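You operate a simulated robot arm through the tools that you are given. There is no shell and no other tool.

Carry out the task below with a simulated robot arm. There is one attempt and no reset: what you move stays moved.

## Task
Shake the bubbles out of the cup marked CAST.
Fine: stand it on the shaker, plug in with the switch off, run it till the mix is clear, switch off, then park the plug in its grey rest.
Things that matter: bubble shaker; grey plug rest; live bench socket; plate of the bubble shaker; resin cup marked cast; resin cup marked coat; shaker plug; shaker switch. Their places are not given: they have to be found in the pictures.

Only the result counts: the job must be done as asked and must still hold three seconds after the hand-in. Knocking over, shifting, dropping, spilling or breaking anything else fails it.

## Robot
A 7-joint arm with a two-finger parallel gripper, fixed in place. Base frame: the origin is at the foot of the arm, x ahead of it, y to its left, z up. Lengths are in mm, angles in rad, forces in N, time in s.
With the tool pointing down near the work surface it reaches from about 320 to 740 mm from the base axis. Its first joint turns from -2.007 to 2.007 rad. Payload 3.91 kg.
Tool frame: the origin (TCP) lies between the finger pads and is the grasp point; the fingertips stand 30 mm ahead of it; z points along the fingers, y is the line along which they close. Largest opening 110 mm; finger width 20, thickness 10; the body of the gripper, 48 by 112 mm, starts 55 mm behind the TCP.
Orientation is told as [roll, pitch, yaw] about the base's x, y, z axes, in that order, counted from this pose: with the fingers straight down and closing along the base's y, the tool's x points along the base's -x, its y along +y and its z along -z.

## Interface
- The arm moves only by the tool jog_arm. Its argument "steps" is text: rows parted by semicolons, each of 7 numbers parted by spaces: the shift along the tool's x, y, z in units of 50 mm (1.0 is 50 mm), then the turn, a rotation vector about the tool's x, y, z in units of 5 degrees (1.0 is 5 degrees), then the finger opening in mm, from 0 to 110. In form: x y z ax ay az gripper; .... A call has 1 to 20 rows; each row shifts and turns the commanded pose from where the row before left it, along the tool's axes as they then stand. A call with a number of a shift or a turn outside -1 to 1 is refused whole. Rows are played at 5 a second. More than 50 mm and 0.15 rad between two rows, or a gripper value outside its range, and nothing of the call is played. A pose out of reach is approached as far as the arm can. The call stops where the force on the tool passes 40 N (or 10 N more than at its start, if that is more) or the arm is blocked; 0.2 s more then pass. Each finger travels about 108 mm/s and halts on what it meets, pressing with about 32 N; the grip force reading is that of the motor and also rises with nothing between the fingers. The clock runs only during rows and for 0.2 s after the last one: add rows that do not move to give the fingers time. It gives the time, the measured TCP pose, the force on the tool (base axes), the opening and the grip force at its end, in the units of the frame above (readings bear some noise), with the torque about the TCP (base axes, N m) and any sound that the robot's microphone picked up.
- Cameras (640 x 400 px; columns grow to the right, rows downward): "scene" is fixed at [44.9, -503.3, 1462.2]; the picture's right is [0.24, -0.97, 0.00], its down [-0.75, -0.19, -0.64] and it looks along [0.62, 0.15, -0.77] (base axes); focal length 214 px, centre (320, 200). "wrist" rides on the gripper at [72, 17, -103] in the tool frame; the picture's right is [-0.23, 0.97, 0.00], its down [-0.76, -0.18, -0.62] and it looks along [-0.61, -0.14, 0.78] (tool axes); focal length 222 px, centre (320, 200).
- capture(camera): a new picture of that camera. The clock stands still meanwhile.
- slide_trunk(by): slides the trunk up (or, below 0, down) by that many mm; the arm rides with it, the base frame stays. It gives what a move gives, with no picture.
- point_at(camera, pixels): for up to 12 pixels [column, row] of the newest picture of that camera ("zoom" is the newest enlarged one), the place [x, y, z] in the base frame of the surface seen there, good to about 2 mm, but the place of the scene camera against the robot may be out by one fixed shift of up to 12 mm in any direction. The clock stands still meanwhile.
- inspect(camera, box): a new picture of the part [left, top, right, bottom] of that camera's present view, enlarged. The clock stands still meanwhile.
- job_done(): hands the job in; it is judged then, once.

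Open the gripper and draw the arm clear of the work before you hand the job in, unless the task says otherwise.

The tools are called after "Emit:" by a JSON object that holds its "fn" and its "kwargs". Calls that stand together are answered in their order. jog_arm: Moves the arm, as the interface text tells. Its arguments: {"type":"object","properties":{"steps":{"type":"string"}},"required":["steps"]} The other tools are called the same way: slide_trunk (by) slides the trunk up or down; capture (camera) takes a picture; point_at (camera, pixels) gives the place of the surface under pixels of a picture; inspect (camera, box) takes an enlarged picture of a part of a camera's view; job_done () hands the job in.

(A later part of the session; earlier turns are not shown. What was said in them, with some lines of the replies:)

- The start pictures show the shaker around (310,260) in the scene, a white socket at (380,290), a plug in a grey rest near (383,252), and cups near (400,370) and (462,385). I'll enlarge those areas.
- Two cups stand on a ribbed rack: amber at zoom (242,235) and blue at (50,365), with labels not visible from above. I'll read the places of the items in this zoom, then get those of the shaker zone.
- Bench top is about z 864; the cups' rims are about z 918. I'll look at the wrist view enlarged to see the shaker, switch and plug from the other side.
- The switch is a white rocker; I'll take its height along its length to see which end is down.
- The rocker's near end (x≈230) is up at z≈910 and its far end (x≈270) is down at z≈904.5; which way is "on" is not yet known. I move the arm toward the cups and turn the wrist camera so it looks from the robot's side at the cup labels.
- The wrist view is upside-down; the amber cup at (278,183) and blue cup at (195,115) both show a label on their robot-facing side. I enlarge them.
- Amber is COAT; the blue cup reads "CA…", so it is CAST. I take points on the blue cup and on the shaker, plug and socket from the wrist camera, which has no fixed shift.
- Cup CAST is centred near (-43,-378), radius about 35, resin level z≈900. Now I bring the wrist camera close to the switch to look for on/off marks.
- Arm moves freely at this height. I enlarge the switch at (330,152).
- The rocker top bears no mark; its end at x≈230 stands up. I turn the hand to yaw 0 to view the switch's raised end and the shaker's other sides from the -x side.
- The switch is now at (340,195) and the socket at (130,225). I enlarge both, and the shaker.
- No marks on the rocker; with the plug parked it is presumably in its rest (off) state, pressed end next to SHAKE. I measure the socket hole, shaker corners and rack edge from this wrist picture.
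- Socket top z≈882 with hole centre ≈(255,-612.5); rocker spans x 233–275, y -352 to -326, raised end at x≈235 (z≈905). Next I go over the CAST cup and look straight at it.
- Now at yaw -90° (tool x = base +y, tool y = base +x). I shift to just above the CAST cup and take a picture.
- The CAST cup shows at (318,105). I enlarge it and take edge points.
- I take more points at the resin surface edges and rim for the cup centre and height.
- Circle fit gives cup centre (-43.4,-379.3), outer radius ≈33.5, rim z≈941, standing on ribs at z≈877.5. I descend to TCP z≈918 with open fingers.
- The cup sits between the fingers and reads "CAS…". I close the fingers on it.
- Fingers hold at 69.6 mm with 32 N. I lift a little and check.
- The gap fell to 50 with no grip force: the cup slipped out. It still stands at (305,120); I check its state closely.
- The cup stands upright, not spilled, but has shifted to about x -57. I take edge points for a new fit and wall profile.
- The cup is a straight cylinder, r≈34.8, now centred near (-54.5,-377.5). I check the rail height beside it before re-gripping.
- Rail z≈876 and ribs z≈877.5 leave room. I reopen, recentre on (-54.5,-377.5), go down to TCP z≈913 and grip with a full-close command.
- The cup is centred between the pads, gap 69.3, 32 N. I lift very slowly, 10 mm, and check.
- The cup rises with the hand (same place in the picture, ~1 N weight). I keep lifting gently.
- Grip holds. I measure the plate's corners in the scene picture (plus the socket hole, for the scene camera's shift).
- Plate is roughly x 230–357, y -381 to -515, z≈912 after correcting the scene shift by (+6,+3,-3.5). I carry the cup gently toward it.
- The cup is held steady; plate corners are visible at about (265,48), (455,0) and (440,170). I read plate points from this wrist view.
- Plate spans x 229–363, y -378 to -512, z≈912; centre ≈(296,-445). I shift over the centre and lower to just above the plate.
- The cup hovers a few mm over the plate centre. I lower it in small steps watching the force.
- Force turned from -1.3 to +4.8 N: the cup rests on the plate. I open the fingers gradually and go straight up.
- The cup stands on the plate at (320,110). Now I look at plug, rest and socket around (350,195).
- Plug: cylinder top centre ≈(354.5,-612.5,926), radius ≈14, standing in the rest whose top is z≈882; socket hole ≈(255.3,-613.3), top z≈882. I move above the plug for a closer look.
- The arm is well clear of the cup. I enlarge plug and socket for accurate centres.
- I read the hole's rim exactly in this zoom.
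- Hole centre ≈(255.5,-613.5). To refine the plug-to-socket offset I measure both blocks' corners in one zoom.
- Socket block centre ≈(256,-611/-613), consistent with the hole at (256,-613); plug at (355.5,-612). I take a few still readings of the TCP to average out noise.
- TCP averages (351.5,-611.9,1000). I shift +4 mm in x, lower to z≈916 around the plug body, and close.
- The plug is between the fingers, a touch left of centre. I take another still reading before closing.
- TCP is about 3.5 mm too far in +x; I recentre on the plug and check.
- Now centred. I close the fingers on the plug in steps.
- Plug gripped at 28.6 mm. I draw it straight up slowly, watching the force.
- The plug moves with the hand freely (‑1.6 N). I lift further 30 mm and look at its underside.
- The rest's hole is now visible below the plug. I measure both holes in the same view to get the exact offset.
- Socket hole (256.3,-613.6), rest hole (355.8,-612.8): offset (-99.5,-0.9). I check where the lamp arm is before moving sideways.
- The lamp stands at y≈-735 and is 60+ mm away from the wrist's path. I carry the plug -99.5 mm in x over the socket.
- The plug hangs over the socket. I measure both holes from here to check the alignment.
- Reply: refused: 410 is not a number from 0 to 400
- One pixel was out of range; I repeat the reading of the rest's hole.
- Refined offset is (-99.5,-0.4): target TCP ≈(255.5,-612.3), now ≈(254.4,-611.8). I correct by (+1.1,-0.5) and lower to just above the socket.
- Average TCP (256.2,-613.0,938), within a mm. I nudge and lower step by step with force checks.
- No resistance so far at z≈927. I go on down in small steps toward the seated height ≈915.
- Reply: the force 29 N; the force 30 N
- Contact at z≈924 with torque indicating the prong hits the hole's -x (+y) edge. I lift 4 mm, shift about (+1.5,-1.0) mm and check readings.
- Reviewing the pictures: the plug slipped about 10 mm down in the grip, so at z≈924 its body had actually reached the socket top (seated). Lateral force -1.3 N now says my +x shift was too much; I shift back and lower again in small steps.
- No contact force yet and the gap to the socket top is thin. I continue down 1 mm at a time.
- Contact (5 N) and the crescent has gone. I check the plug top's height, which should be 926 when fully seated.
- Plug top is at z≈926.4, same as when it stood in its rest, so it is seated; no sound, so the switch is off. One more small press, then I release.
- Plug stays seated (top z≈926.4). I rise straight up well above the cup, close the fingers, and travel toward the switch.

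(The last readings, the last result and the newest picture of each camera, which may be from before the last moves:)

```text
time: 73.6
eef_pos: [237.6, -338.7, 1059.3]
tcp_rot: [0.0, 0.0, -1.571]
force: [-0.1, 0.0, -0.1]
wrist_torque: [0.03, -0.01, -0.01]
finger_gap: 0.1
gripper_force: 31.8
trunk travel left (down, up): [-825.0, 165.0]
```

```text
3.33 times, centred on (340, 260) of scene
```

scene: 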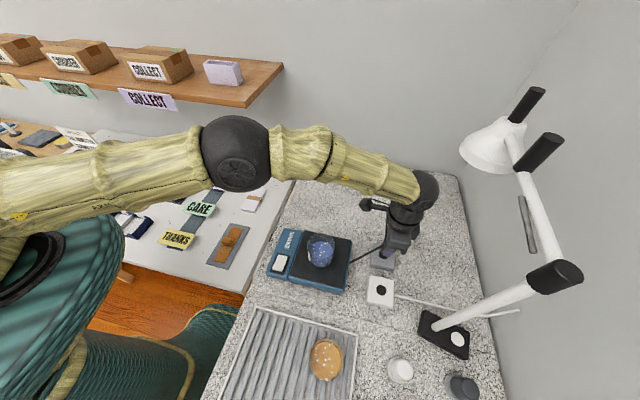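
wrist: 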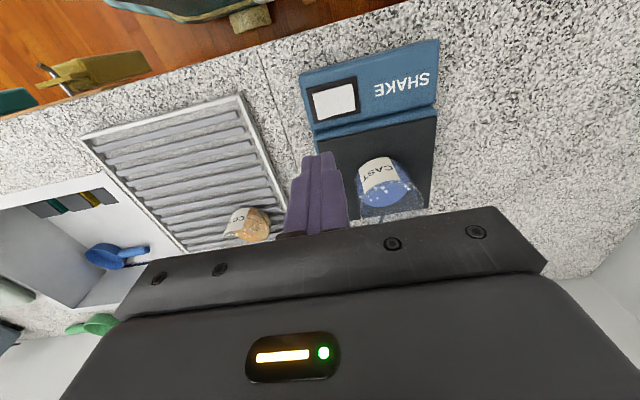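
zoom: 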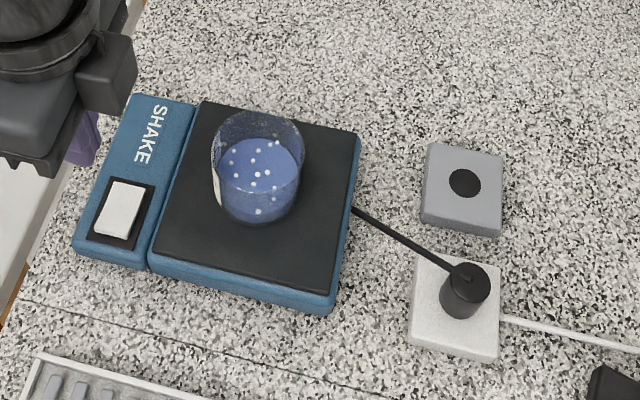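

Plug is in the socket, cup stands on the plate, nothing running. I measure the rocker from here at (335,100).

Emit:
{"fn": "inspect", "kwargs": {"camera": "wrist", "box": [290, 60, 390, 150]}}

Emit:
{"fn": "point_at", "kwargs": {"camera": "zoom", "pixels": [[165, 160], [200, 170], [230, 175], [265, 172], [300, 165], [155, 130], [175, 240], [300, 115], [320, 215], [120, 130], [330, 85], [235, 210]]}}

```text
4.44 times, centred on (340, 105) of wrist
```

zoom: 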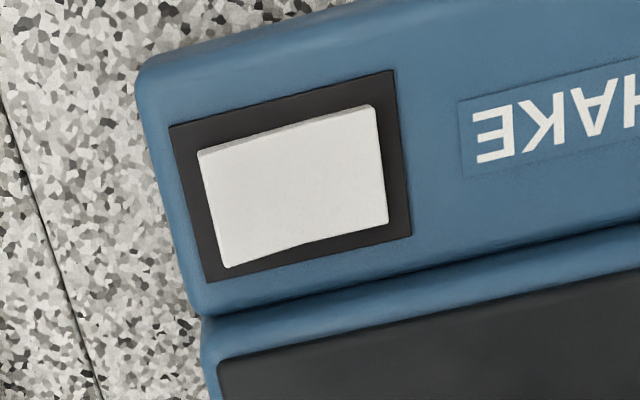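

```text
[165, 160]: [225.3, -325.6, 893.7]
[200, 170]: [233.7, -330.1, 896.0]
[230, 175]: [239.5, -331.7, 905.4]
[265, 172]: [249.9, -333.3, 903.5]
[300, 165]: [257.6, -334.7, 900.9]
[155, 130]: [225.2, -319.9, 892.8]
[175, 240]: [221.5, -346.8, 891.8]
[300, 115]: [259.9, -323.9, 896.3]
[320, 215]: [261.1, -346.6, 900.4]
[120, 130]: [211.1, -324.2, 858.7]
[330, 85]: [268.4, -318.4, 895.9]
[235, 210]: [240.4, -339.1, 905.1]
```

Rocker raised end at (238,-339) z≈905.5. I lower the closed fingertips over it to about 5 mm above.

Emit:
{"fn": "jog_arm", "kwargs": {"steps": "0 0.04 0.3 0 0 0 0; 0 0 0.6 0 0 0 0; 0 0 0.6 0 0 0 0; 0 0 0.5 0 0 0 0; 0 0 0.3 0 0 0 0; 0 0 0.04 0 0 0 0; 0 0 0 0 0 0 0; 0 0 0 0 0 0 0"}}

Emit:
{"fn": "jog_arm", "kwargs": {"steps": "0 0 0 0 0 0 0"}}

Emit:
{"fn": "capture", "kwargs": {"camera": "wrist"}}

```text
time: 75.4
eef_pos: [242.5, -339.5, 943.1]
tcp_rot: [0.002, 0.0, -1.57]
force: [0.0, -0.4, -0.6]
wrist_torque: [-0.02, -0.03, 0.0]
finger_gap: 0.1
gripper_force: 32.3
trunk travel left (down, up): [-825.0, 165.0]
```

```text
time: 75.8
eef_pos: [242.1, -339.2, 943.8]
tcp_rot: [0.0, -0.001, -1.571]
force: [0.6, 0.8, 0.3]
wrist_torque: [0.02, 0.01, 0.01]
finger_gap: 0.0
gripper_force: 32.5
trunk travel left (down, up): [-825.0, 165.0]
```

```text
taken
```

wrist: 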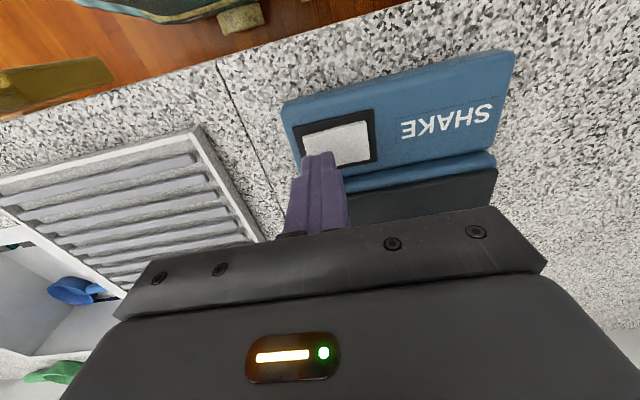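

Tip is above the raised half; I shift -3 mm in x and press down in small steps.

Emit:
{"fn": "jog_arm", "kwargs": {"steps": "0 -0.06 0.06 0 0 0 0; 0 0 0.04 0 0 0 0; 0 0 0.03 0 0 0 0; 0 0 0 0 0 0 0"}}

Emit:
{"fn": "jog_arm", "kwargs": {"steps": "0 0 0.02 0 0 0 0; 0 0 0.02 0 0 0 0; 0 0 0 0 0 0 0"}}

```text
time: 76.8
eef_pos: [240.9, -339.0, 937.0]
tcp_rot: [0.001, -0.001, -1.571]
force: [0.1, -0.4, 0.2]
wrist_torque: [-0.01, 0.03, 0.0]
finger_gap: 0.0
gripper_force: 32.0
trunk travel left (down, up): [-825.0, 165.0]
```

```text
time: 77.6
eef_pos: [240.2, -340.4, 935.4]
tcp_rot: [-0.001, -0.001, -1.57]
force: [-0.9, 0.0, 1.5]
wrist_torque: [0.0, 0.02, 0.05]
finger_gap: 0.0
gripper_force: 32.3
trunk travel left (down, up): [-825.0, 165.0]
```

Contact is beginning (1.5 N at z≈935). I press on 1 mm at a time.

Emit:
{"fn": "jog_arm", "kwargs": {"steps": "0 0 0.02 0 0 0 0; 0 0 0.02 0 0 0 0; 0 0 0 0 0 0 0"}}

Emit:
{"fn": "capture", "kwargs": {"camera": "wrist"}}

```text
time: 78.4
eef_pos: [239.8, -339.1, 933.8]
tcp_rot: [0.001, -0.001, -1.571]
force: [0.1, 1.5, 8.8]
wrist_torque: [0.04, -0.13, 0.02]
finger_gap: 0.2
gripper_force: 31.9
trunk travel left (down, up): [-825.0, 165.0]
```

```text
taken
```

wrist: 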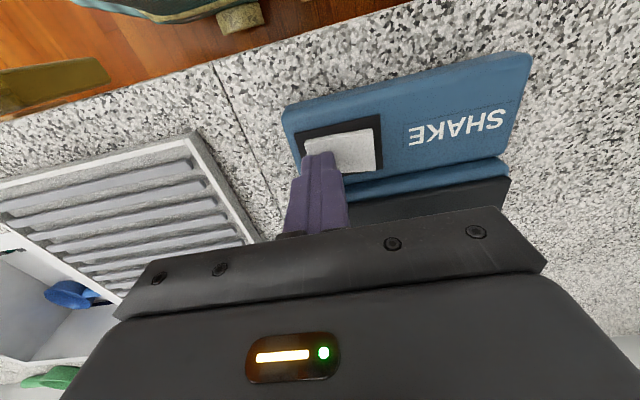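

8.8 N on the rocker, no toggling yet. I press further.

Emit:
{"fn": "jog_arm", "kwargs": {"steps": "0 0 0.02 0 0 0 0; 0 0 0 0 0 0 0"}}

Emit:
{"fn": "jog_arm", "kwargs": {"steps": "0 0 0.02 0 0 0 0; 0 0 0 0 0 0 0"}}

Emit:
{"fn": "inspect", "kwargs": {"camera": "wrist", "box": [280, 90, 400, 180]}}

```text
time: 79.0
eef_pos: [240.2, -338.3, 933.3]
tcp_rot: [0.002, -0.002, -1.57]
force: [2.1, 0.6, 26.0]
wrist_torque: [0.07, -0.36, 0.01]
finger_gap: 0.1
gripper_force: 32.0
trunk travel left (down, up): [-825.0, 165.0]
```

```text
time: 79.5
eef_pos: [239.6, -340.4, 932.7]
tcp_rot: [0.003, -0.004, -1.569]
force: [-2.1, 5.6, 23.2]
wrist_torque: [0.21, -0.15, 0.06]
finger_gap: 0.0
gripper_force: 32.3
trunk travel left (down, up): [-825.0, 165.0]
stopped in row 2: the force on the tool passed its limit at 41 N (the readings are from after the stop); the commanded pose is now the measured one
```

```text
4.44 times, centred on (340, 135) of wrist
```

zoom: 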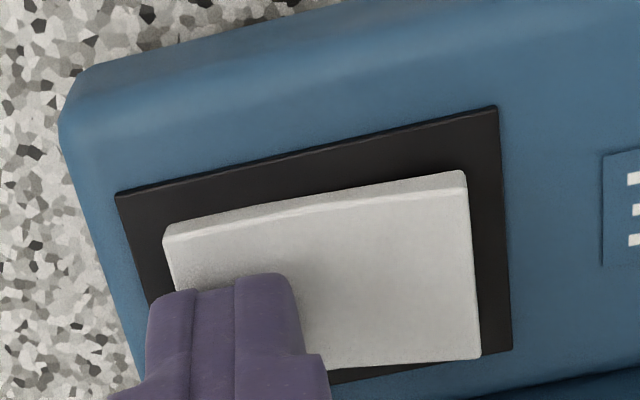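

The rocker's right end now looks raised (toggled?). I lift off 15 mm, wait a moment, and listen.

Emit:
{"fn": "jog_arm", "kwargs": {"steps": "0 0 -0.1 0 0 0 0; 0 0 -0.2 0 0 0 0; 0 0 0 0 0 0 0; 0 0 0 0 0 0 0; 0 0 0 0 0 0 0"}}

Emit:
{"fn": "inspect", "kwargs": {"camera": "wrist", "box": [280, 90, 400, 180]}}

Emit:
{"fn": "inspect", "kwargs": {"camera": "scene", "box": [250, 200, 430, 320]}}

```text
time: 80.7
eef_pos: [240.7, -340.4, 946.6]
tcp_rot: [0.002, -0.003, -1.57]
force: [-0.6, -0.9, 0.8]
wrist_torque: [0.0, 0.01, -0.05]
finger_gap: 0.0
gripper_force: 32.0
trunk travel left (down, up): [-825.0, 165.0]
```

```text
4.44 times, centred on (340, 135) of wrist
```

zoom: 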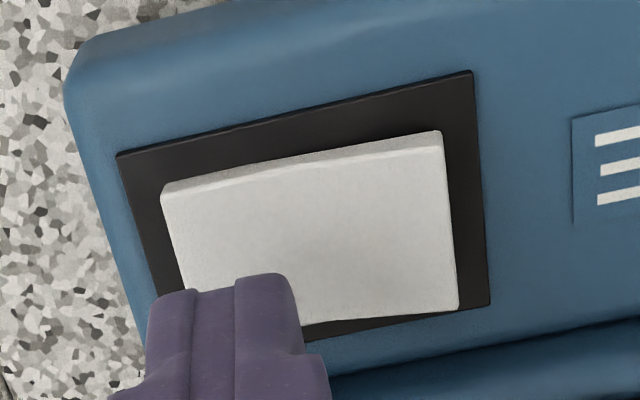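

```text
3.33 times, centred on (340, 260) of scene
```

zoom: 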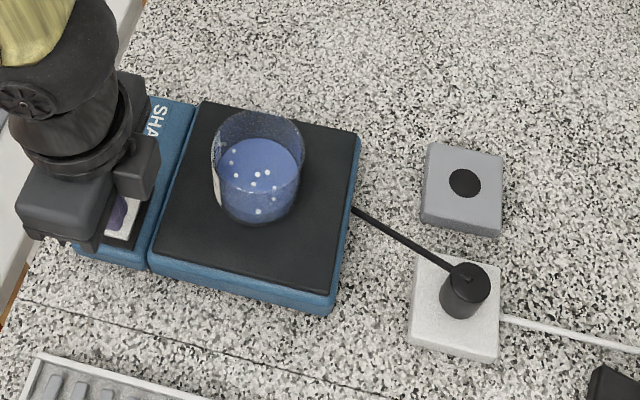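

I measure the rocker's heights again to see whether it flipped, and whether anything runs.

Emit:
{"fn": "inspect", "kwargs": {"camera": "wrist", "box": [280, 90, 400, 180]}}

Emit:
{"fn": "point_at", "kwargs": {"camera": "zoom", "pixels": [[175, 210], [200, 225], [230, 220], [260, 215], [290, 220], [320, 220], [350, 220], [380, 220], [410, 220], [435, 220], [430, 290], [440, 150]]}}

```text
4.44 times, centred on (340, 135) of wrist
```

zoom: 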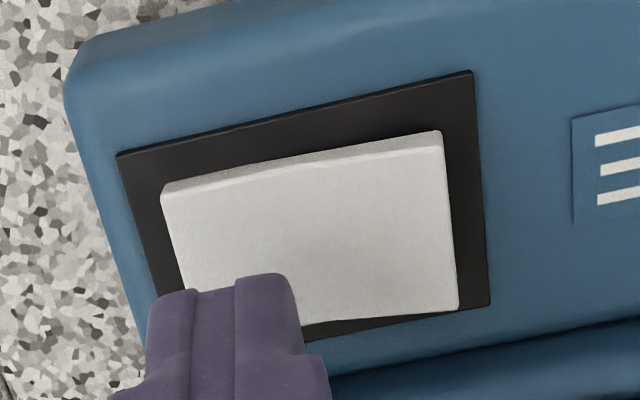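

```text
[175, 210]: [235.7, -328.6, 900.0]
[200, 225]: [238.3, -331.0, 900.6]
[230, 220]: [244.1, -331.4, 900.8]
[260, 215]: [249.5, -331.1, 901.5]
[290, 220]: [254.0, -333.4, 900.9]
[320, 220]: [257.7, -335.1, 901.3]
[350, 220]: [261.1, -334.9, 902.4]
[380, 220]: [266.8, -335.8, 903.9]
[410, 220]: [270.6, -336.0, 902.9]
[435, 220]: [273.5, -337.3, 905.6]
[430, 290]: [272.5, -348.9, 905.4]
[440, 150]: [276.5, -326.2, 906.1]
```

The rocker has flipped: its x≈235 end is now down (z 900) and the x≈275 end up (905.5). I wait a second and inspect the cup to see whether the shaker is running.

Emit:
{"fn": "inspect", "kwargs": {"camera": "scene", "box": [295, 220, 355, 280]}}

Emit:
{"fn": "jog_arm", "kwargs": {"steps": "0 0 0 0 0 0 0; 0 0 0 0 0 0 0; 0 0 0 0 0 0 0; 0 0 0 0 0 0 0; 0 0 0 0 0 0 0; 0 0 0 0 0 0 0; 0 0 0 0 0 0 0"}}

Emit:
{"fn": "inspect", "kwargs": {"camera": "scene", "box": [295, 220, 355, 280]}}

```text
6.67 times, centred on (325, 250) of scene
```

zoom: 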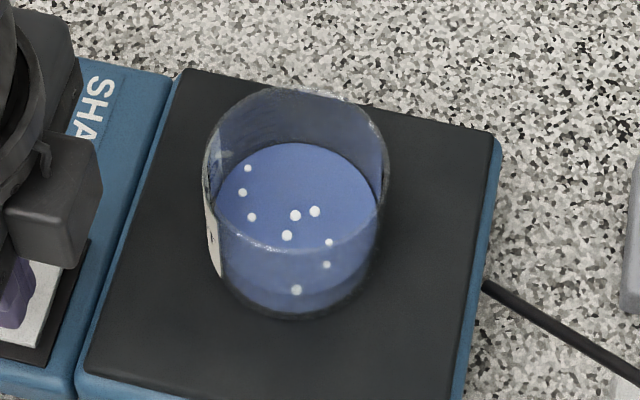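

```text
time: 82.3
eef_pos: [241.4, -340.7, 946.8]
tcp_rot: [0.003, -0.003, -1.57]
force: [0.3, 0.5, 0.3]
wrist_torque: [-0.02, -0.05, -0.02]
finger_gap: 0.2
gripper_force: 31.9
trunk travel left (down, up): [-825.0, 165.0]
```

```text
6.67 times, centred on (325, 250) of scene
```

zoom: 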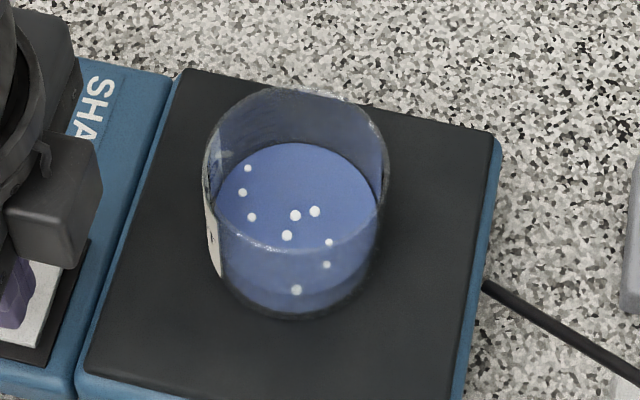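

Comparing with the first close-up (13 bubbles), 9 remain; the four on the +x side are gone, but nothing changed during the last 1.6 s. I wait some more seconds and compare again to learn whether it is running now.

Emit:
{"fn": "jog_arm", "kwargs": {"steps": "0 0 0 0 0 0 0; 0 0 0 0 0 0 0; 0 0 0 0 0 0 0; 0 0 0 0 0 0 0; 0 0 0 0 0 0 0; 0 0 0 0 0 0 0; 0 0 0 0 0 0 0; 0 0 0 0 0 0 0; 0 0 0 0 0 0 0; 0 0 0 0 0 0 0; 0 0 0 0 0 0 0; 0 0 0 0 0 0 0; 0 0 0 0 0 0 0; 0 0 0 0 0 0 0; 0 0 0 0 0 0 0"}}

Emit:
{"fn": "inspect", "kwargs": {"camera": "scene", "box": [295, 220, 355, 280]}}

```text
time: 85.5
eef_pos: [240.6, -340.5, 946.2]
tcp_rot: [0.001, -0.002, -1.571]
force: [0.0, 0.0, 0.8]
wrist_torque: [-0.01, 0.01, 0.0]
finger_gap: 0.0
gripper_force: 31.7
trunk travel left (down, up): [-825.0, 165.0]
```

```text
6.67 times, centred on (325, 250) of scene
```

zoom: 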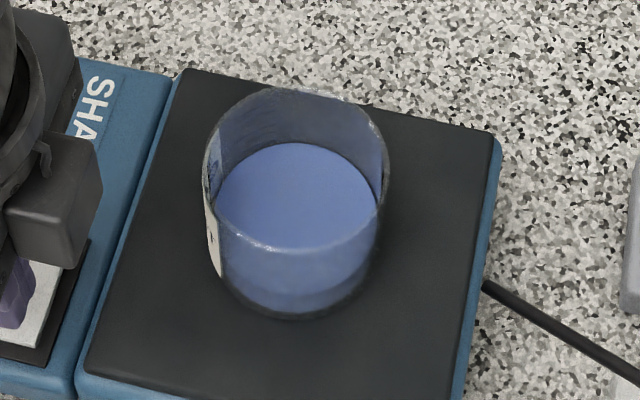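

The mix is now completely clear: the shaker was running and nothing of the bubbles is left. I switch off at once by pressing the raised end at x≈269.

Emit:
{"fn": "jog_arm", "kwargs": {"steps": "0 0.56 0 0 0 0 0; 0 0 0 0 0 0 0; 0 0 0.14 0 0 0 0; 0 0 0.06 0 0 0 0; 0 0 0.02 0 0 0 0; 0 0 0.02 0 0 0 0; 0 0 0.02 0 0 0 0; 0 0 0 0 0 0 0"}}

Emit:
{"fn": "inspect", "kwargs": {"camera": "wrist", "box": [250, 90, 370, 180]}}

```text
time: 87.3
eef_pos: [269.2, -340.3, 933.1]
tcp_rot: [0.001, -0.004, -1.571]
force: [0.2, 0.7, 2.9]
wrist_torque: [0.05, 0.05, 0.02]
finger_gap: 0.1
gripper_force: 31.8
trunk travel left (down, up): [-825.0, 165.0]
```

```text
4.44 times, centred on (310, 135) of wrist
```

zoom: 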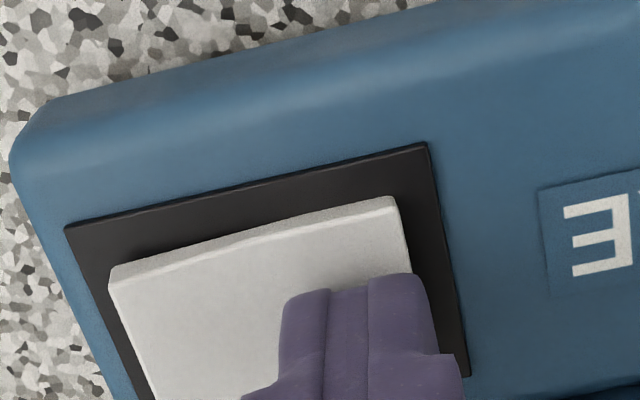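

Light contact (2.9 N), not flipped yet. I press further in small steps.

Emit:
{"fn": "jog_arm", "kwargs": {"steps": "0 0 0.02 0 0 0 0; 0 0 0.02 0 0 0 0; 0 0 0.02 0 0 0 0; 0 0 0 0 0 0 0"}}

Emit:
{"fn": "inspect", "kwargs": {"camera": "wrist", "box": [250, 90, 370, 180]}}

```text
time: 88.2
eef_pos: [267.5, -339.9, 932.5]
tcp_rot: [0.007, -0.007, -1.569]
force: [-2.7, 5.8, 23.0]
wrist_torque: [0.24, 0.3, -0.06]
finger_gap: 0.2
gripper_force: 32.3
trunk travel left (down, up): [-825.0, 165.0]
stopped in row 4: the force on the tool passed its limit at 41 N (the readings are from after the stop); the commanded pose is now the measured one
```

```text
4.44 times, centred on (310, 135) of wrist
```

zoom: 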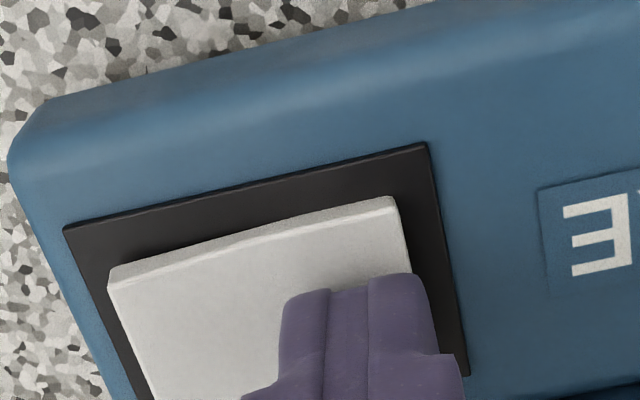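

The push reached the limit; I lift off and measure the rocker's heights.

Emit:
{"fn": "jog_arm", "kwargs": {"steps": "0 0 -0.2 0 0 0 0; 0 0 -0.2 0 0 0 0; 0 0 0 0 0 0 0"}}

Emit:
{"fn": "inspect", "kwargs": {"camera": "wrist", "box": [250, 90, 370, 180]}}

Emit:
{"fn": "point_at", "kwargs": {"camera": "zoom", "pixels": [[130, 245], [160, 240], [190, 240], [220, 235], [250, 230], [280, 230], [310, 225], [340, 220], [370, 220], [395, 220], [390, 190], [180, 300]]}}

```text
time: 89.0
eef_pos: [268.6, -341.4, 950.6]
tcp_rot: [0.005, -0.009, -1.569]
force: [-0.2, -0.4, 0.5]
wrist_torque: [-0.02, -0.02, 0.03]
finger_gap: 0.0
gripper_force: 31.6
trunk travel left (down, up): [-825.0, 165.0]
```

```text
4.44 times, centred on (310, 135) of wrist
```

zoom: 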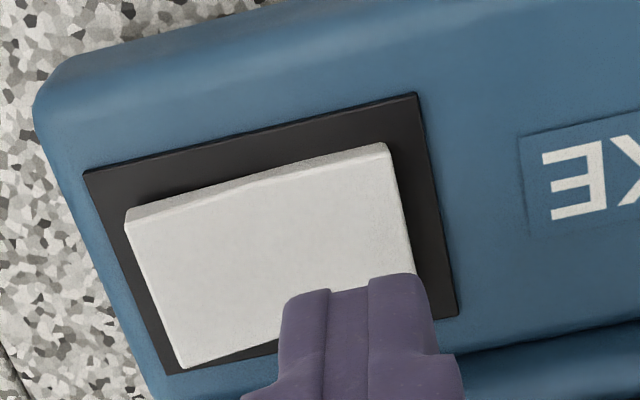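

```text
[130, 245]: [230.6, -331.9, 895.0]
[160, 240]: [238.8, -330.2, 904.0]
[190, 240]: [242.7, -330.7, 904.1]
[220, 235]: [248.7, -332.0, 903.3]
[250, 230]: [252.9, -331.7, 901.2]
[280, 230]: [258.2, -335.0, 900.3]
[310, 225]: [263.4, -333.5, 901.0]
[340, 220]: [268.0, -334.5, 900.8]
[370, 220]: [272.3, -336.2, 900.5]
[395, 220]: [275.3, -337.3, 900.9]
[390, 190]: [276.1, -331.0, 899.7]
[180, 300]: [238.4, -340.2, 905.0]
```

The rocker is back in its original (off) position: x≈238 end up at 905, x≈272 end down at 900.5. I rise, take out the slight tilt, and check the reading and the cup.

Emit:
{"fn": "jog_arm", "kwargs": {"steps": "0 0 -0.3 0 0 0 0; 0 0 -0.6 0 0 0 0; 0 0 -0.8 0 0 0 0; 0 0 -0.5 0 0 0 0; 0 0 0 0.057 0.103 0 20; 0 0 0 0 0 0 60; 0 0 0 0 0 0 60; 0 0 0 0 0 0 60"}}

Emit:
{"fn": "jog_arm", "kwargs": {"steps": "0 0 0 0 0 0 60"}}

Emit:
{"fn": "jog_arm", "kwargs": {"steps": "0 0 0 0 0 0 60"}}

Emit:
{"fn": "inspect", "kwargs": {"camera": "scene", "box": [250, 210, 430, 320]}}

Emit:
{"fn": "inspect", "kwargs": {"camera": "scene", "box": [295, 220, 355, 280]}}

```text
time: 90.8
eef_pos: [268.9, -341.9, 1059.1]
tcp_rot: [0.0, 0.001, -1.569]
force: [0.1, 0.7, 0.8]
wrist_torque: [0.0, 0.01, 0.01]
finger_gap: 60.0
gripper_force: 0.0
trunk travel left (down, up): [-825.0, 165.0]
```

```text
time: 91.2
eef_pos: [267.8, -340.5, 1059.9]
tcp_rot: [-0.002, 0.002, -1.568]
force: [0.5, 0.7, -0.1]
wrist_torque: [0.0, -0.01, -0.01]
finger_gap: 60.0
gripper_force: 0.1
trunk travel left (down, up): [-825.0, 165.0]
```

```text
time: 91.6
eef_pos: [267.6, -340.9, 1060.3]
tcp_rot: [0.0, 0.003, -1.571]
force: [-0.1, 1.1, -0.1]
wrist_torque: [0.0, 0.0, 0.01]
finger_gap: 60.1
gripper_force: 0.0
trunk travel left (down, up): [-825.0, 165.0]
```

```text
3.56 times, centred on (340, 265) of scene
```

zoom: 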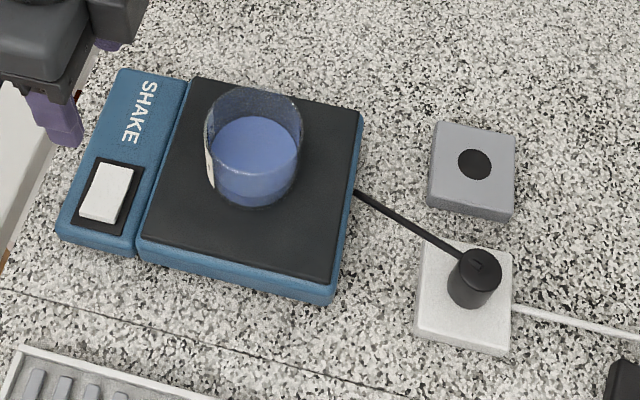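

```text
6.67 times, centred on (325, 250) of scene
```

zoom: 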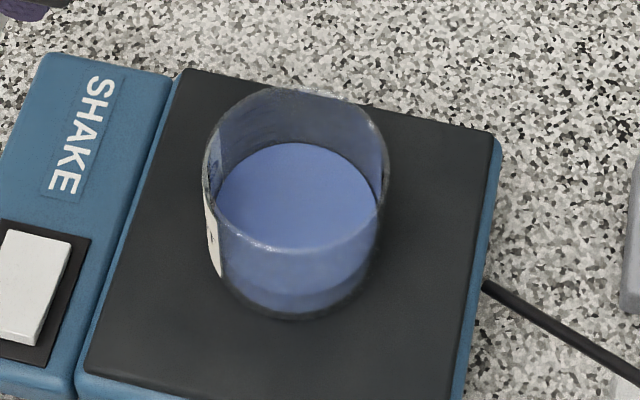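

Mix clear, cup in place, switch off, tilt corrected. I travel back above the plug in the socket.

Emit:
{"fn": "jog_arm", "kwargs": {"steps": "-0.777 -0.034 0 0 0 0 60; -0.777 -0.034 0 0 0 0 60; -0.777 -0.034 0 0 0 0 60; -0.777 -0.034 0 0 0 0 60; -0.777 -0.034 0 0 0 0 60; -0.777 -0.034 0 0 0 0 60; -0.777 -0.034 0 0 0 0 60; 0 0 0.6 0 0 0 60; 0 0 0.6 0 0 0 60; 0 0 0 0 0 0 60; 0 0 0 0 0 0 60"}}

Emit:
{"fn": "jog_arm", "kwargs": {"steps": "0 0 0 0 0 0 60"}}

Emit:
{"fn": "jog_arm", "kwargs": {"steps": "0 0 0 0 0 0 60"}}

Emit:
{"fn": "capture", "kwargs": {"camera": "wrist"}}

Emit:
{"fn": "inspect", "kwargs": {"camera": "wrist", "box": [260, 60, 400, 180]}}

```text
time: 94.0
eef_pos: [257.4, -614.6, 1001.5]
tcp_rot: [0.0, 0.004, -1.569]
force: [0.1, 0.3, 0.2]
wrist_torque: [0.01, 0.04, -0.01]
finger_gap: 60.0
gripper_force: 0.2
trunk travel left (down, up): [-825.0, 165.0]
```

```text
time: 94.4
eef_pos: [256.1, -613.7, 1000.2]
tcp_rot: [0.0, 0.001, -1.57]
force: [-0.2, -0.1, 0.3]
wrist_torque: [0.01, 0.02, -0.02]
finger_gap: 60.0
gripper_force: 0.0
trunk travel left (down, up): [-825.0, 165.0]
```

```text
time: 94.8
eef_pos: [256.8, -614.1, 1000.9]
tcp_rot: [0.0, 0.001, -1.569]
force: [0.2, -0.5, 0.3]
wrist_torque: [0.01, 0.03, 0.01]
finger_gap: 60.0
gripper_force: 0.2
trunk travel left (down, up): [-825.0, 165.0]
```

```text
taken
```

wrist: 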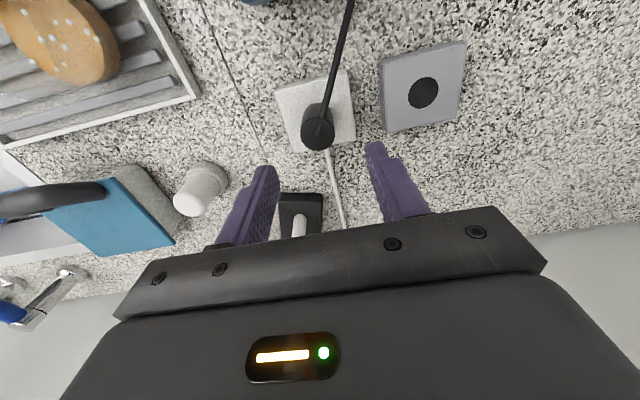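

```text
3.33 times, centred on (330, 120) of wrist
```

zoom: 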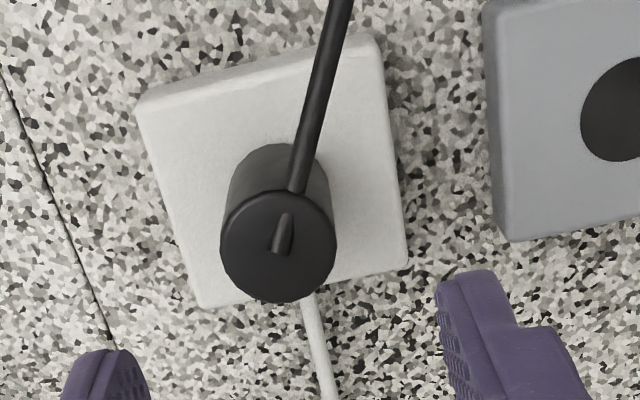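

I measure the plug top's edges and the rest's hole from here.

Emit:
{"fn": "point_at", "kwargs": {"camera": "zoom", "pixels": [[226, 248], [330, 245], [270, 198], [278, 297], [245, 280], [315, 210], [240, 212], [312, 280], [600, 110], [585, 110], [250, 247], [310, 247]]}}

Emit:
{"fn": "point_at", "kwargs": {"camera": "wrist", "pixels": [[423, 93], [410, 95], [436, 91], [424, 78], [421, 107], [318, 134], [318, 145], [304, 133], [332, 132]]}}

```text
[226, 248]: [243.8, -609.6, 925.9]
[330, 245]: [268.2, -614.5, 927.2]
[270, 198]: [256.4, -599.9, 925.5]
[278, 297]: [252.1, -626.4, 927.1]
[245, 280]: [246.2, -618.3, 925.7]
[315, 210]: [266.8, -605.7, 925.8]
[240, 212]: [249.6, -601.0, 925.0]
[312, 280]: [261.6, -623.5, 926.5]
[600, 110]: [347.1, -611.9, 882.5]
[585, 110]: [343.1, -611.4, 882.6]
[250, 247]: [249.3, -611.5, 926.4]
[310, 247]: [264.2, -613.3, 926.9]
```

```text
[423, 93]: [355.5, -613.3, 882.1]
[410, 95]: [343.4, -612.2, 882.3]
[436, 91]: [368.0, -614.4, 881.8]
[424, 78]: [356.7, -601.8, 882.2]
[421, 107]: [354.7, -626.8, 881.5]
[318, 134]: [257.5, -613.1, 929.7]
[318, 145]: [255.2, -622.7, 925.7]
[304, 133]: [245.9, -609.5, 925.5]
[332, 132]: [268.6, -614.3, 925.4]
```

Plug centre ≈(255.6,-612.4); rest hole ≈(355.7,-613.6). I descend partway and check the position reading before enclosing the plug.

Emit:
{"fn": "jog_arm", "kwargs": {"steps": "0.034 -0.024 0.3 0 0 0 60; 0 0 0.3 0 0 0 60; 0 0 0 0 0 0 60; 0 0 0 0 0 0 60"}}

Emit:
{"fn": "jog_arm", "kwargs": {"steps": "0 0 0 0 0 0 60"}}

Emit:
{"fn": "jog_arm", "kwargs": {"steps": "0 0 0 0 0 0 60"}}

Emit:
{"fn": "inspect", "kwargs": {"camera": "wrist", "box": [240, 80, 400, 230]}}

```text
time: 95.8
eef_pos: [256.4, -612.2, 970.2]
tcp_rot: [-0.001, 0.001, -1.568]
force: [-0.1, 1.0, -0.5]
wrist_torque: [-0.01, 0.02, -0.03]
finger_gap: 60.0
gripper_force: 0.0
trunk travel left (down, up): [-825.0, 165.0]
```

```text
time: 96.2
eef_pos: [255.4, -612.0, 969.9]
tcp_rot: [0.0, 0.002, -1.569]
force: [-0.7, -0.8, -0.9]
wrist_torque: [0.02, 0.01, 0.01]
finger_gap: 60.0
gripper_force: 0.1
trunk travel left (down, up): [-825.0, 165.0]
```

```text
time: 96.6
eef_pos: [255.5, -612.5, 970.0]
tcp_rot: [-0.001, 0.002, -1.57]
force: [0.1, 0.9, 0.0]
wrist_torque: [0.01, 0.03, -0.01]
finger_gap: 59.9
gripper_force: 0.0
trunk travel left (down, up): [-825.0, 165.0]
```

```text
2.67 times, centred on (320, 155) of wrist
```

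zoom: 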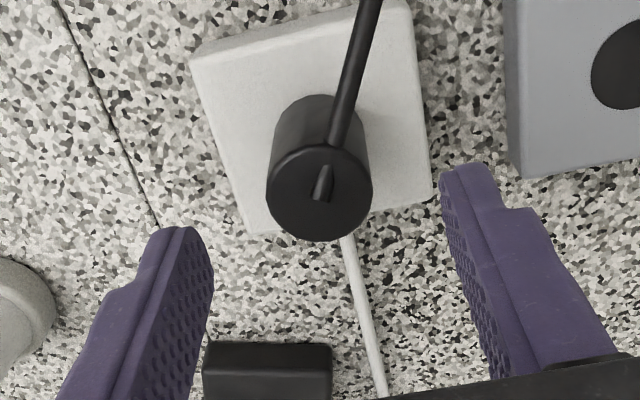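

TCP (255.8,-612.2) matches the plug. I go down to z≈914 and close gently.

Emit:
{"fn": "jog_arm", "kwargs": {"steps": "0 0 0.3 0 0 0 60; 0 0 0.4 0 0 0 60; 0 0 0.3 0 0 0 60; 0 0 0.12 0 0 0 60; 0 0 0 0 0 0 60; 0 0 0 0 0 0 60"}}

Emit:
{"fn": "jog_arm", "kwargs": {"steps": "0 0 0 0 0 0 60"}}

Emit:
{"fn": "inspect", "kwargs": {"camera": "wrist", "box": [240, 80, 400, 230]}}

```text
time: 98.0
eef_pos: [255.1, -612.4, 914.6]
tcp_rot: [0.002, 0.001, -1.57]
force: [0.6, 1.3, -0.5]
wrist_torque: [0.0, -0.01, 0.01]
finger_gap: 60.4
gripper_force: 0.1
trunk travel left (down, up): [-825.0, 165.0]
```

```text
time: 98.4
eef_pos: [254.0, -612.0, 915.4]
tcp_rot: [0.0, 0.002, -1.569]
force: [-0.3, 0.3, -0.1]
wrist_torque: [0.02, -0.01, 0.02]
finger_gap: 60.0
gripper_force: 0.0
trunk travel left (down, up): [-825.0, 165.0]
```

```text
2.67 times, centred on (320, 155) of wrist
```

zoom: 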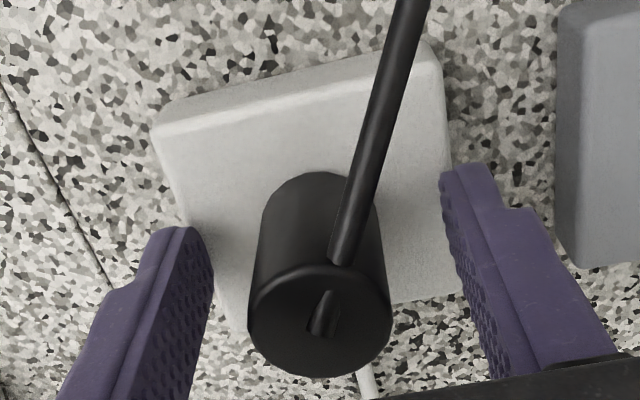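

Centred. I close on the plug.

Emit:
{"fn": "jog_arm", "kwargs": {"steps": "0 0 0 0 0 0 46; 0 0 0 0 0 0 36; 0 0 0 0 0 0 30; 0 0 0 0 0 0 26; 0 0 0 0 0 0 10; 0 0 0 0 0 0 0; 0 0 0 0 0 0 0; 0 0 0 0 0 0 0; 0 0 0 0 0 0 0"}}

Emit:
{"fn": "jog_arm", "kwargs": {"steps": "0 0 0 0 0 0 0"}}

Emit:
{"fn": "jog_arm", "kwargs": {"steps": "0 0 0 0 0 0 0"}}

```text
time: 100.4
eef_pos: [253.6, -611.9, 915.2]
tcp_rot: [0.0, 0.003, -1.568]
force: [-1.7, 0.4, -0.1]
wrist_torque: [-0.01, 0.14, -0.04]
finger_gap: 28.5
gripper_force: 32.1
trunk travel left (down, up): [-825.0, 165.0]
```

```text
time: 100.8
eef_pos: [254.2, -611.5, 914.0]
tcp_rot: [-0.001, 0.002, -1.571]
force: [-1.4, -0.4, -0.1]
wrist_torque: [0.02, 0.14, -0.02]
finger_gap: 28.5
gripper_force: 31.3
trunk travel left (down, up): [-825.0, 165.0]
```

```text
time: 101.2
eef_pos: [254.7, -611.1, 914.8]
tcp_rot: [0.001, 0.002, -1.571]
force: [-1.7, 1.3, 0.0]
wrist_torque: [0.0, -0.08, -0.01]
finger_gap: 28.6
gripper_force: 31.7
trunk travel left (down, up): [-825.0, 165.0]
```

Held at 28.6 mm. I lift slowly 12 mm and check whether the plug follows.

Emit:
{"fn": "jog_arm", "kwargs": {"steps": "0 0 -0.02 0 0 0 0; 0 0 -0.02 0 0 0 0; 0 0 -0.03 0 0 0 0; 0 0 -0.03 0 0 0 0; 0 0 -0.04 0 0 0 0; 0 0 -0.04 0 0 0 0; 0 0 -0.04 0 0 0 0; 0 0 -0.02 0 0 0 0; 0 0 0 0 0 0 0"}}

Emit:
{"fn": "inspect", "kwargs": {"camera": "wrist", "box": [240, 80, 400, 230]}}

Emit:
{"fn": "point_at", "kwargs": {"camera": "zoom", "pixels": [[275, 310], [350, 330], [300, 345], [350, 290], [300, 280], [300, 160]]}}

```text
time: 103.2
eef_pos: [255.8, -611.5, 925.8]
tcp_rot: [0.0, 0.003, -1.57]
force: [-0.2, -0.2, -0.8]
wrist_torque: [0.0, 0.01, 0.02]
finger_gap: 28.5
gripper_force: 31.8
trunk travel left (down, up): [-825.0, 165.0]
```

```text
2.67 times, centred on (320, 155) of wrist
```

zoom: 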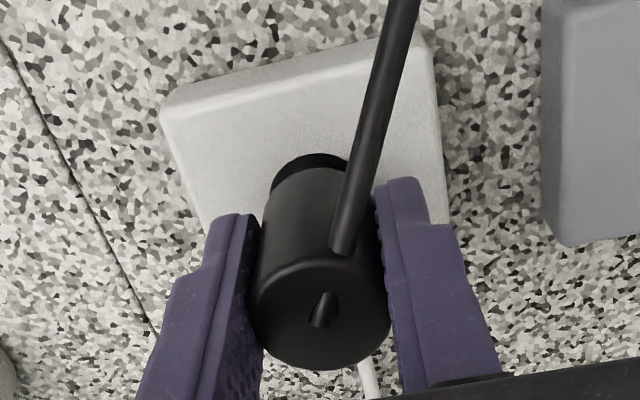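

```text
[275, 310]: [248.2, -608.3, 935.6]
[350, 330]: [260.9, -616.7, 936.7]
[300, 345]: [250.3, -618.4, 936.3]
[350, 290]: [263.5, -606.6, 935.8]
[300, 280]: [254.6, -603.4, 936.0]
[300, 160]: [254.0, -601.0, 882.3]
```

The plug rose ~10 mm for a 12 mm lift. I go up another 20 mm slowly and re-check its height.

Emit:
{"fn": "jog_arm", "kwargs": {"steps": "0 0 -0.02 0 0 0 0; 0 0 -0.03 0 0 0 0; 0 0 -0.04 0 0 0 0; 0 0 -0.05 0 0 0 0; 0 0 -0.05 0 0 0 0; 0 0 -0.05 0 0 0 0; 0 0 -0.05 0 0 0 0; 0 0 -0.05 0 0 0 0; 0 0 -0.04 0 0 0 0; 0 0 -0.02 0 0 0 0; 0 0 0 0 0 0 0"}}

Emit:
{"fn": "inspect", "kwargs": {"camera": "wrist", "box": [240, 80, 400, 230]}}

Emit:
{"fn": "point_at", "kwargs": {"camera": "zoom", "pixels": [[275, 310], [350, 330], [300, 335], [350, 290], [300, 280], [300, 140]]}}

```text
time: 105.6
eef_pos: [255.0, -611.4, 945.3]
tcp_rot: [-0.001, 0.002, -1.57]
force: [0.0, -0.6, -0.2]
wrist_torque: [0.03, -0.01, 0.01]
finger_gap: 28.7
gripper_force: 31.7
trunk travel left (down, up): [-825.0, 165.0]
```

```text
2.67 times, centred on (320, 155) of wrist
```

zoom: 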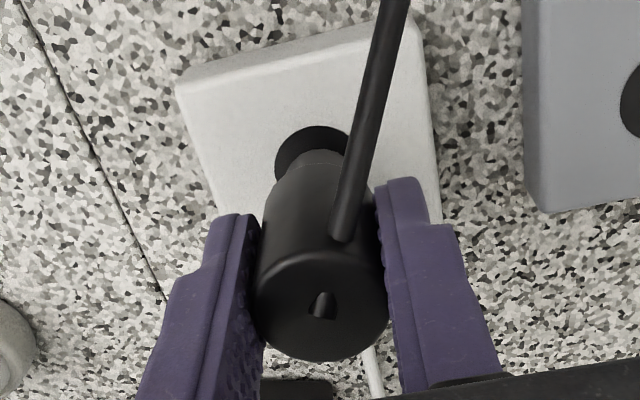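

```text
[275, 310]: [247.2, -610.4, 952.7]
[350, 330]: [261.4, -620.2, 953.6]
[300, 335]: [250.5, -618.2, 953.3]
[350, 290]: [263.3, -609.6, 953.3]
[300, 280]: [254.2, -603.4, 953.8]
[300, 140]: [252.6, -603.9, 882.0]
```

The plug creeps down slowly in the grip (top 7.5 mm above TCP now), still well clear of the blocks. I carry it now +100 mm in x to over the rest.

Emit:
{"fn": "jog_arm", "kwargs": {"steps": "0 0.15 0 0 0 0 0; 0 0.25 0 0 0 0 0; 0 0.35 0 0 0 0 0; 0 0.35 0 0 0 0 0; 0 0.35 0 0 0 0 0; 0 0.25 0 0 0 0 0; 0 0.17 0 0 0 0 0; -0.01 0.1 0 0 0 0 0; -0.012 0.03 0 0 0 0 0; 0 0 0 0 0 0 0"}}

Emit:
{"fn": "inspect", "kwargs": {"camera": "wrist", "box": [240, 80, 400, 230]}}

Emit:
{"fn": "point_at", "kwargs": {"camera": "zoom", "pixels": [[275, 310], [350, 330], [300, 335], [350, 290], [300, 280], [300, 140]]}}

```text
time: 107.8
eef_pos: [356.1, -611.6, 946.9]
tcp_rot: [0.0, 0.003, -1.569]
force: [0.5, -0.1, -0.3]
wrist_torque: [0.0, 0.01, -0.01]
finger_gap: 28.8
gripper_force: 32.1
trunk travel left (down, up): [-825.0, 165.0]
```

```text
2.67 times, centred on (320, 155) of wrist
```

zoom: 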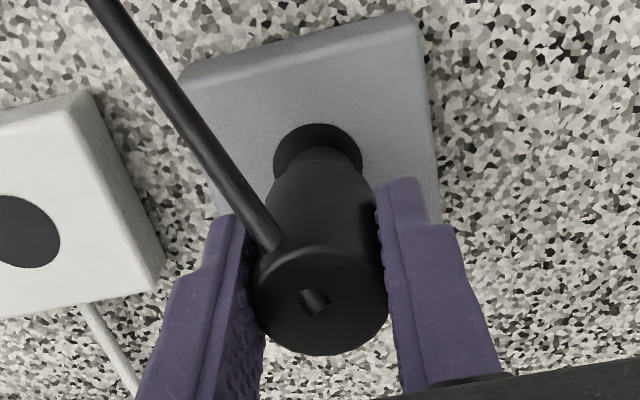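

```text
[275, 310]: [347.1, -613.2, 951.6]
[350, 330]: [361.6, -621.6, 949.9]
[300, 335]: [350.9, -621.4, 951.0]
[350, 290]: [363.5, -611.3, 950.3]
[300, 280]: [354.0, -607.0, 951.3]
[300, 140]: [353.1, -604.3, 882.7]
```

Plug top at z≈951; prong is centred on the rest's hole within a mm (hole ~0.4 mm to -x, ~0.7 mm to +y). I correct and lower.

Emit:
{"fn": "jog_arm", "kwargs": {"steps": "0.014 -0.008 0 0 0 0 0; 0 0 0.05 0 0 0 0; 0 0 0.08 0 0 0 0; 0 0 0.08 0 0 0 0; 0 0 0.06 0 0 0 0; 0 0 0.04 0 0 0 0; 0 0 0 0 0 0 0"}}

Emit:
{"fn": "inspect", "kwargs": {"camera": "wrist", "box": [240, 80, 400, 230]}}

Emit:
{"fn": "point_at", "kwargs": {"camera": "zoom", "pixels": [[275, 310], [350, 330], [300, 335], [350, 290], [300, 280], [300, 140]]}}

```text
time: 109.4
eef_pos: [354.7, -611.0, 930.2]
tcp_rot: [0.0, 0.004, -1.57]
force: [-0.6, 0.2, -1.2]
wrist_torque: [0.03, -0.01, 0.03]
finger_gap: 28.5
gripper_force: 32.2
trunk travel left (down, up): [-825.0, 165.0]
```

```text
2.67 times, centred on (320, 155) of wrist
```

zoom: 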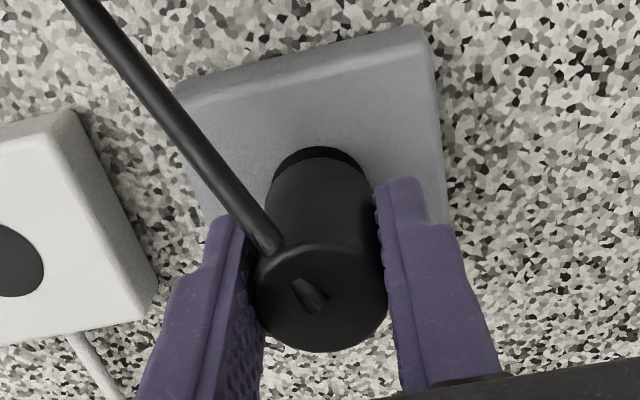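

```text
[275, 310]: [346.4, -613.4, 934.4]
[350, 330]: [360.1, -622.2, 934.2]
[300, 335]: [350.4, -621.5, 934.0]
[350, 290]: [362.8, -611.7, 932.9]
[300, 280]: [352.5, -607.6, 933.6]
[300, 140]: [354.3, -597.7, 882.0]
```

Plug top at ≈933.8, prong entering with no force. I go on down ~8 mm in small steps.

Emit:
{"fn": "jog_arm", "kwargs": {"steps": "0 0 0.03 0 0 0 0; 0 0 0.03 0 0 0 0; 0 0 0.03 0 0 0 0; 0 0 0.02 0 0 0 0; 0 0 0 0 0 0 0"}}

Emit:
{"fn": "jog_arm", "kwargs": {"steps": "0 0 0.02 0 0 0 0; 0 0 0.02 0 0 0 0; 0 0 0 0 0 0 0"}}

Emit:
{"fn": "inspect", "kwargs": {"camera": "wrist", "box": [240, 80, 400, 230]}}

Emit:
{"fn": "point_at", "kwargs": {"camera": "zoom", "pixels": [[275, 310], [350, 330], [300, 335], [350, 290], [300, 280], [300, 140]]}}

```text
time: 110.6
eef_pos: [355.0, -612.6, 924.4]
tcp_rot: [-0.001, 0.001, -1.569]
force: [-1.0, -1.3, -0.9]
wrist_torque: [-0.01, -0.02, 0.0]
finger_gap: 28.5
gripper_force: 31.8
trunk travel left (down, up): [-825.0, 165.0]
```

```text
time: 111.4
eef_pos: [355.3, -612.5, 923.7]
tcp_rot: [0.0, 0.002, -1.571]
force: [0.2, 0.4, -0.1]
wrist_torque: [-0.02, 0.02, -0.01]
finger_gap: 28.5
gripper_force: 32.0
trunk travel left (down, up): [-825.0, 165.0]
```

```text
2.67 times, centred on (320, 155) of wrist
```

zoom: 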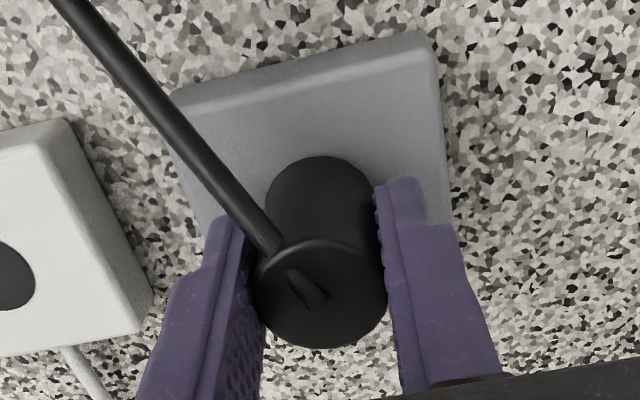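

```text
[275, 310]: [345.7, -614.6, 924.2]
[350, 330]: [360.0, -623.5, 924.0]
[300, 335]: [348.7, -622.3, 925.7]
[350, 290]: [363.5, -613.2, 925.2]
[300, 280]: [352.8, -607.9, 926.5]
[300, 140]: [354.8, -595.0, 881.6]
```

Plug top at ≈925–926: seated. A small press to confirm contact.

Emit:
{"fn": "jog_arm", "kwargs": {"steps": "0 0 0.02 0 0 0 0; 0 0 0.02 0 0 0 0; 0 0 0 0 0 0 0"}}

```text
time: 112.2
eef_pos: [355.8, -611.7, 922.0]
tcp_rot: [0.003, 0.0, -1.568]
force: [1.4, 1.8, 10.0]
wrist_torque: [0.38, -0.13, -0.01]
finger_gap: 28.5
gripper_force: 32.0
trunk travel left (down, up): [-825.0, 165.0]
```

Contact with 10 N: the plug rests on its seat. I open the fingers in steps.

Emit:
{"fn": "jog_arm", "kwargs": {"steps": "0 0 0 0 0 0 28; 0 0 0 0 0 0 32; 0 0 0 0 0 0 40; 0 0 0 0 0 0 55; 0 0 0 0 0 0 60; 0 0 0 0 0 0 60"}}

Emit:
{"fn": "inspect", "kwargs": {"camera": "wrist", "box": [240, 80, 400, 230]}}

Emit:
{"fn": "point_at", "kwargs": {"camera": "zoom", "pixels": [[275, 310], [350, 330], [300, 335], [350, 290], [300, 280], [300, 140]]}}

```text
time: 113.6
eef_pos: [355.4, -612.1, 919.6]
tcp_rot: [0.0, 0.001, -1.568]
force: [-0.8, -0.6, 0.4]
wrist_torque: [-0.01, -0.02, 0.01]
finger_gap: 60.0
gripper_force: 0.1
trunk travel left (down, up): [-825.0, 165.0]
```

```text
2.67 times, centred on (320, 155) of wrist
```

zoom: 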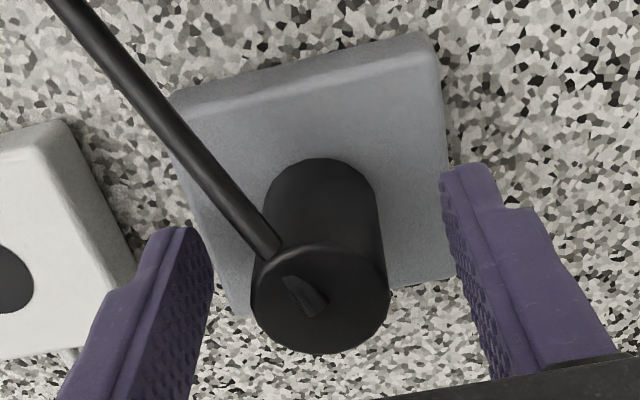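

```text
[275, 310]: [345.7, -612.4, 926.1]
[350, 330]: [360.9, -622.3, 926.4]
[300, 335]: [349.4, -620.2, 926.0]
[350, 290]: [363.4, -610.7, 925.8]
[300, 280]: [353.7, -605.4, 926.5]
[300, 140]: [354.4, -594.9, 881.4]
```

Plug is parked with top at z≈926.2. I rise straight up and draw the arm back clear of the work.

Emit:
{"fn": "jog_arm", "kwargs": {"steps": "0 0 -0.3 0 0 0 60; 0 0 -0.6 0 0 0 60; 0 0 -0.9 0 0 0 60; 0 0 -0.9 0 0 0 60; 0 0 -0.9 0 0 0 80; 0.8 0 -0.3 0 0 0 110; 0.8 0 -0.3 0 0 0 110; 0.8 0 -0.3 0 0 0 110; 0.8 0 -0.3 0 0 0 110; 0.8 0 -0.2 0 0 0 110; 0.8 0 0 0 0 0 110; 0.8 0 0 0 0 0 110; 0 0 0 0 0 0 110; 0 0 0 0 0 0 110"}}

Emit:
{"fn": "capture", "kwargs": {"camera": "scene"}}

Emit:
{"fn": "inspect", "kwargs": {"camera": "scene", "box": [250, 210, 430, 320]}}

Emit:
{"fn": "inspect", "kwargs": {"camera": "scene", "box": [220, 290, 500, 400]}}

```text
time: 116.6
eef_pos: [354.8, -333.3, 1173.5]
tcp_rot: [0.0, 0.001, -1.568]
force: [0.6, -0.3, 0.2]
wrist_torque: [0.02, 0.03, -0.04]
finger_gap: 110.2
gripper_force: 0.1
trunk travel left (down, up): [-825.0, 165.0]
```

```text
taken
```

scene: 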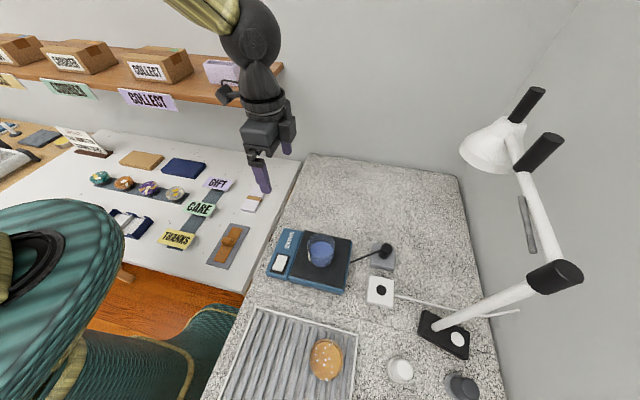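

```text
3.56 times, centred on (340, 265) of scene
```

zoom: 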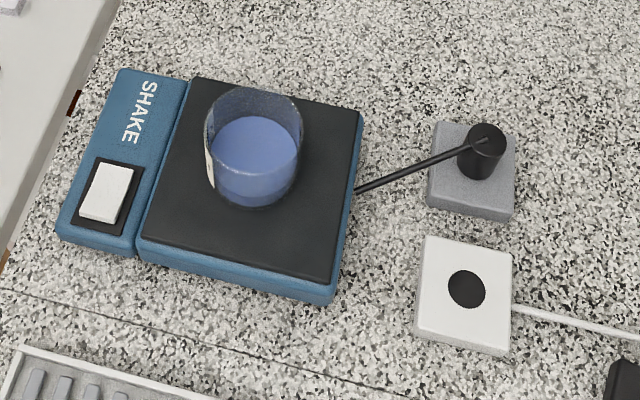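

```text
2.29 times, centred on (360, 345) of scene
```

zoom: 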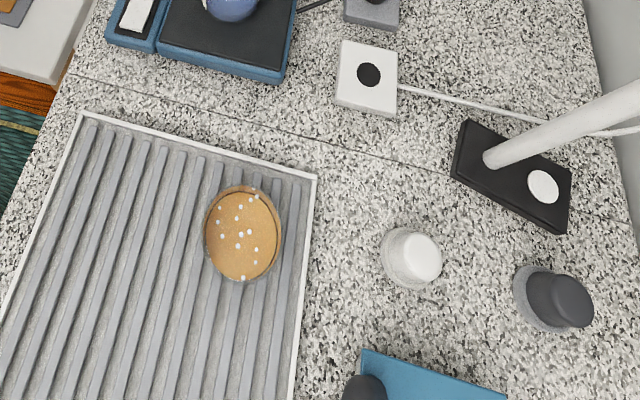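

The CAST cup stands clear on the shaker plate, the rocker is back in its starting (off) position, the plug is in its grey rest, the socket is empty, and the COAT cup and the rest of the bench look unmoved. The hand is open and clear, so I hand the job in.

Emit:
{"fn": "job_done", "kwargs": {}}

```text
The job is handed in.
```

The CAST cup is standing on the shaker plate with its mix clear. The shaker is switched off, its plug is back in the grey rest, and the job is handed in.

- **Switch:** The rocker has no on/off marks, so I took its starting position as off. Nothing ran when I plugged in. The bubbles cleared only after I flipped it, and it is now back in its starting position.
- **Cup slip:** On my first lift the CAST cup slipped out of the fingers and slid about 11 mm on the rack. It stayed upright and nothing spilled, and the second, slower lift held.
- **Plugging in:** After first seating the plug in the socket I raised it a few millimetres, then pushed it home again. The switch was off throughout.
- **Run time:** The shaker ran for about 9 seconds. All the bubbles were gone at my check about 6 seconds in, and I then switched it off.

In the last pictures, the COAT cup, the socket and the rest of the bench look unmoved. The hand is open and clear of the work.
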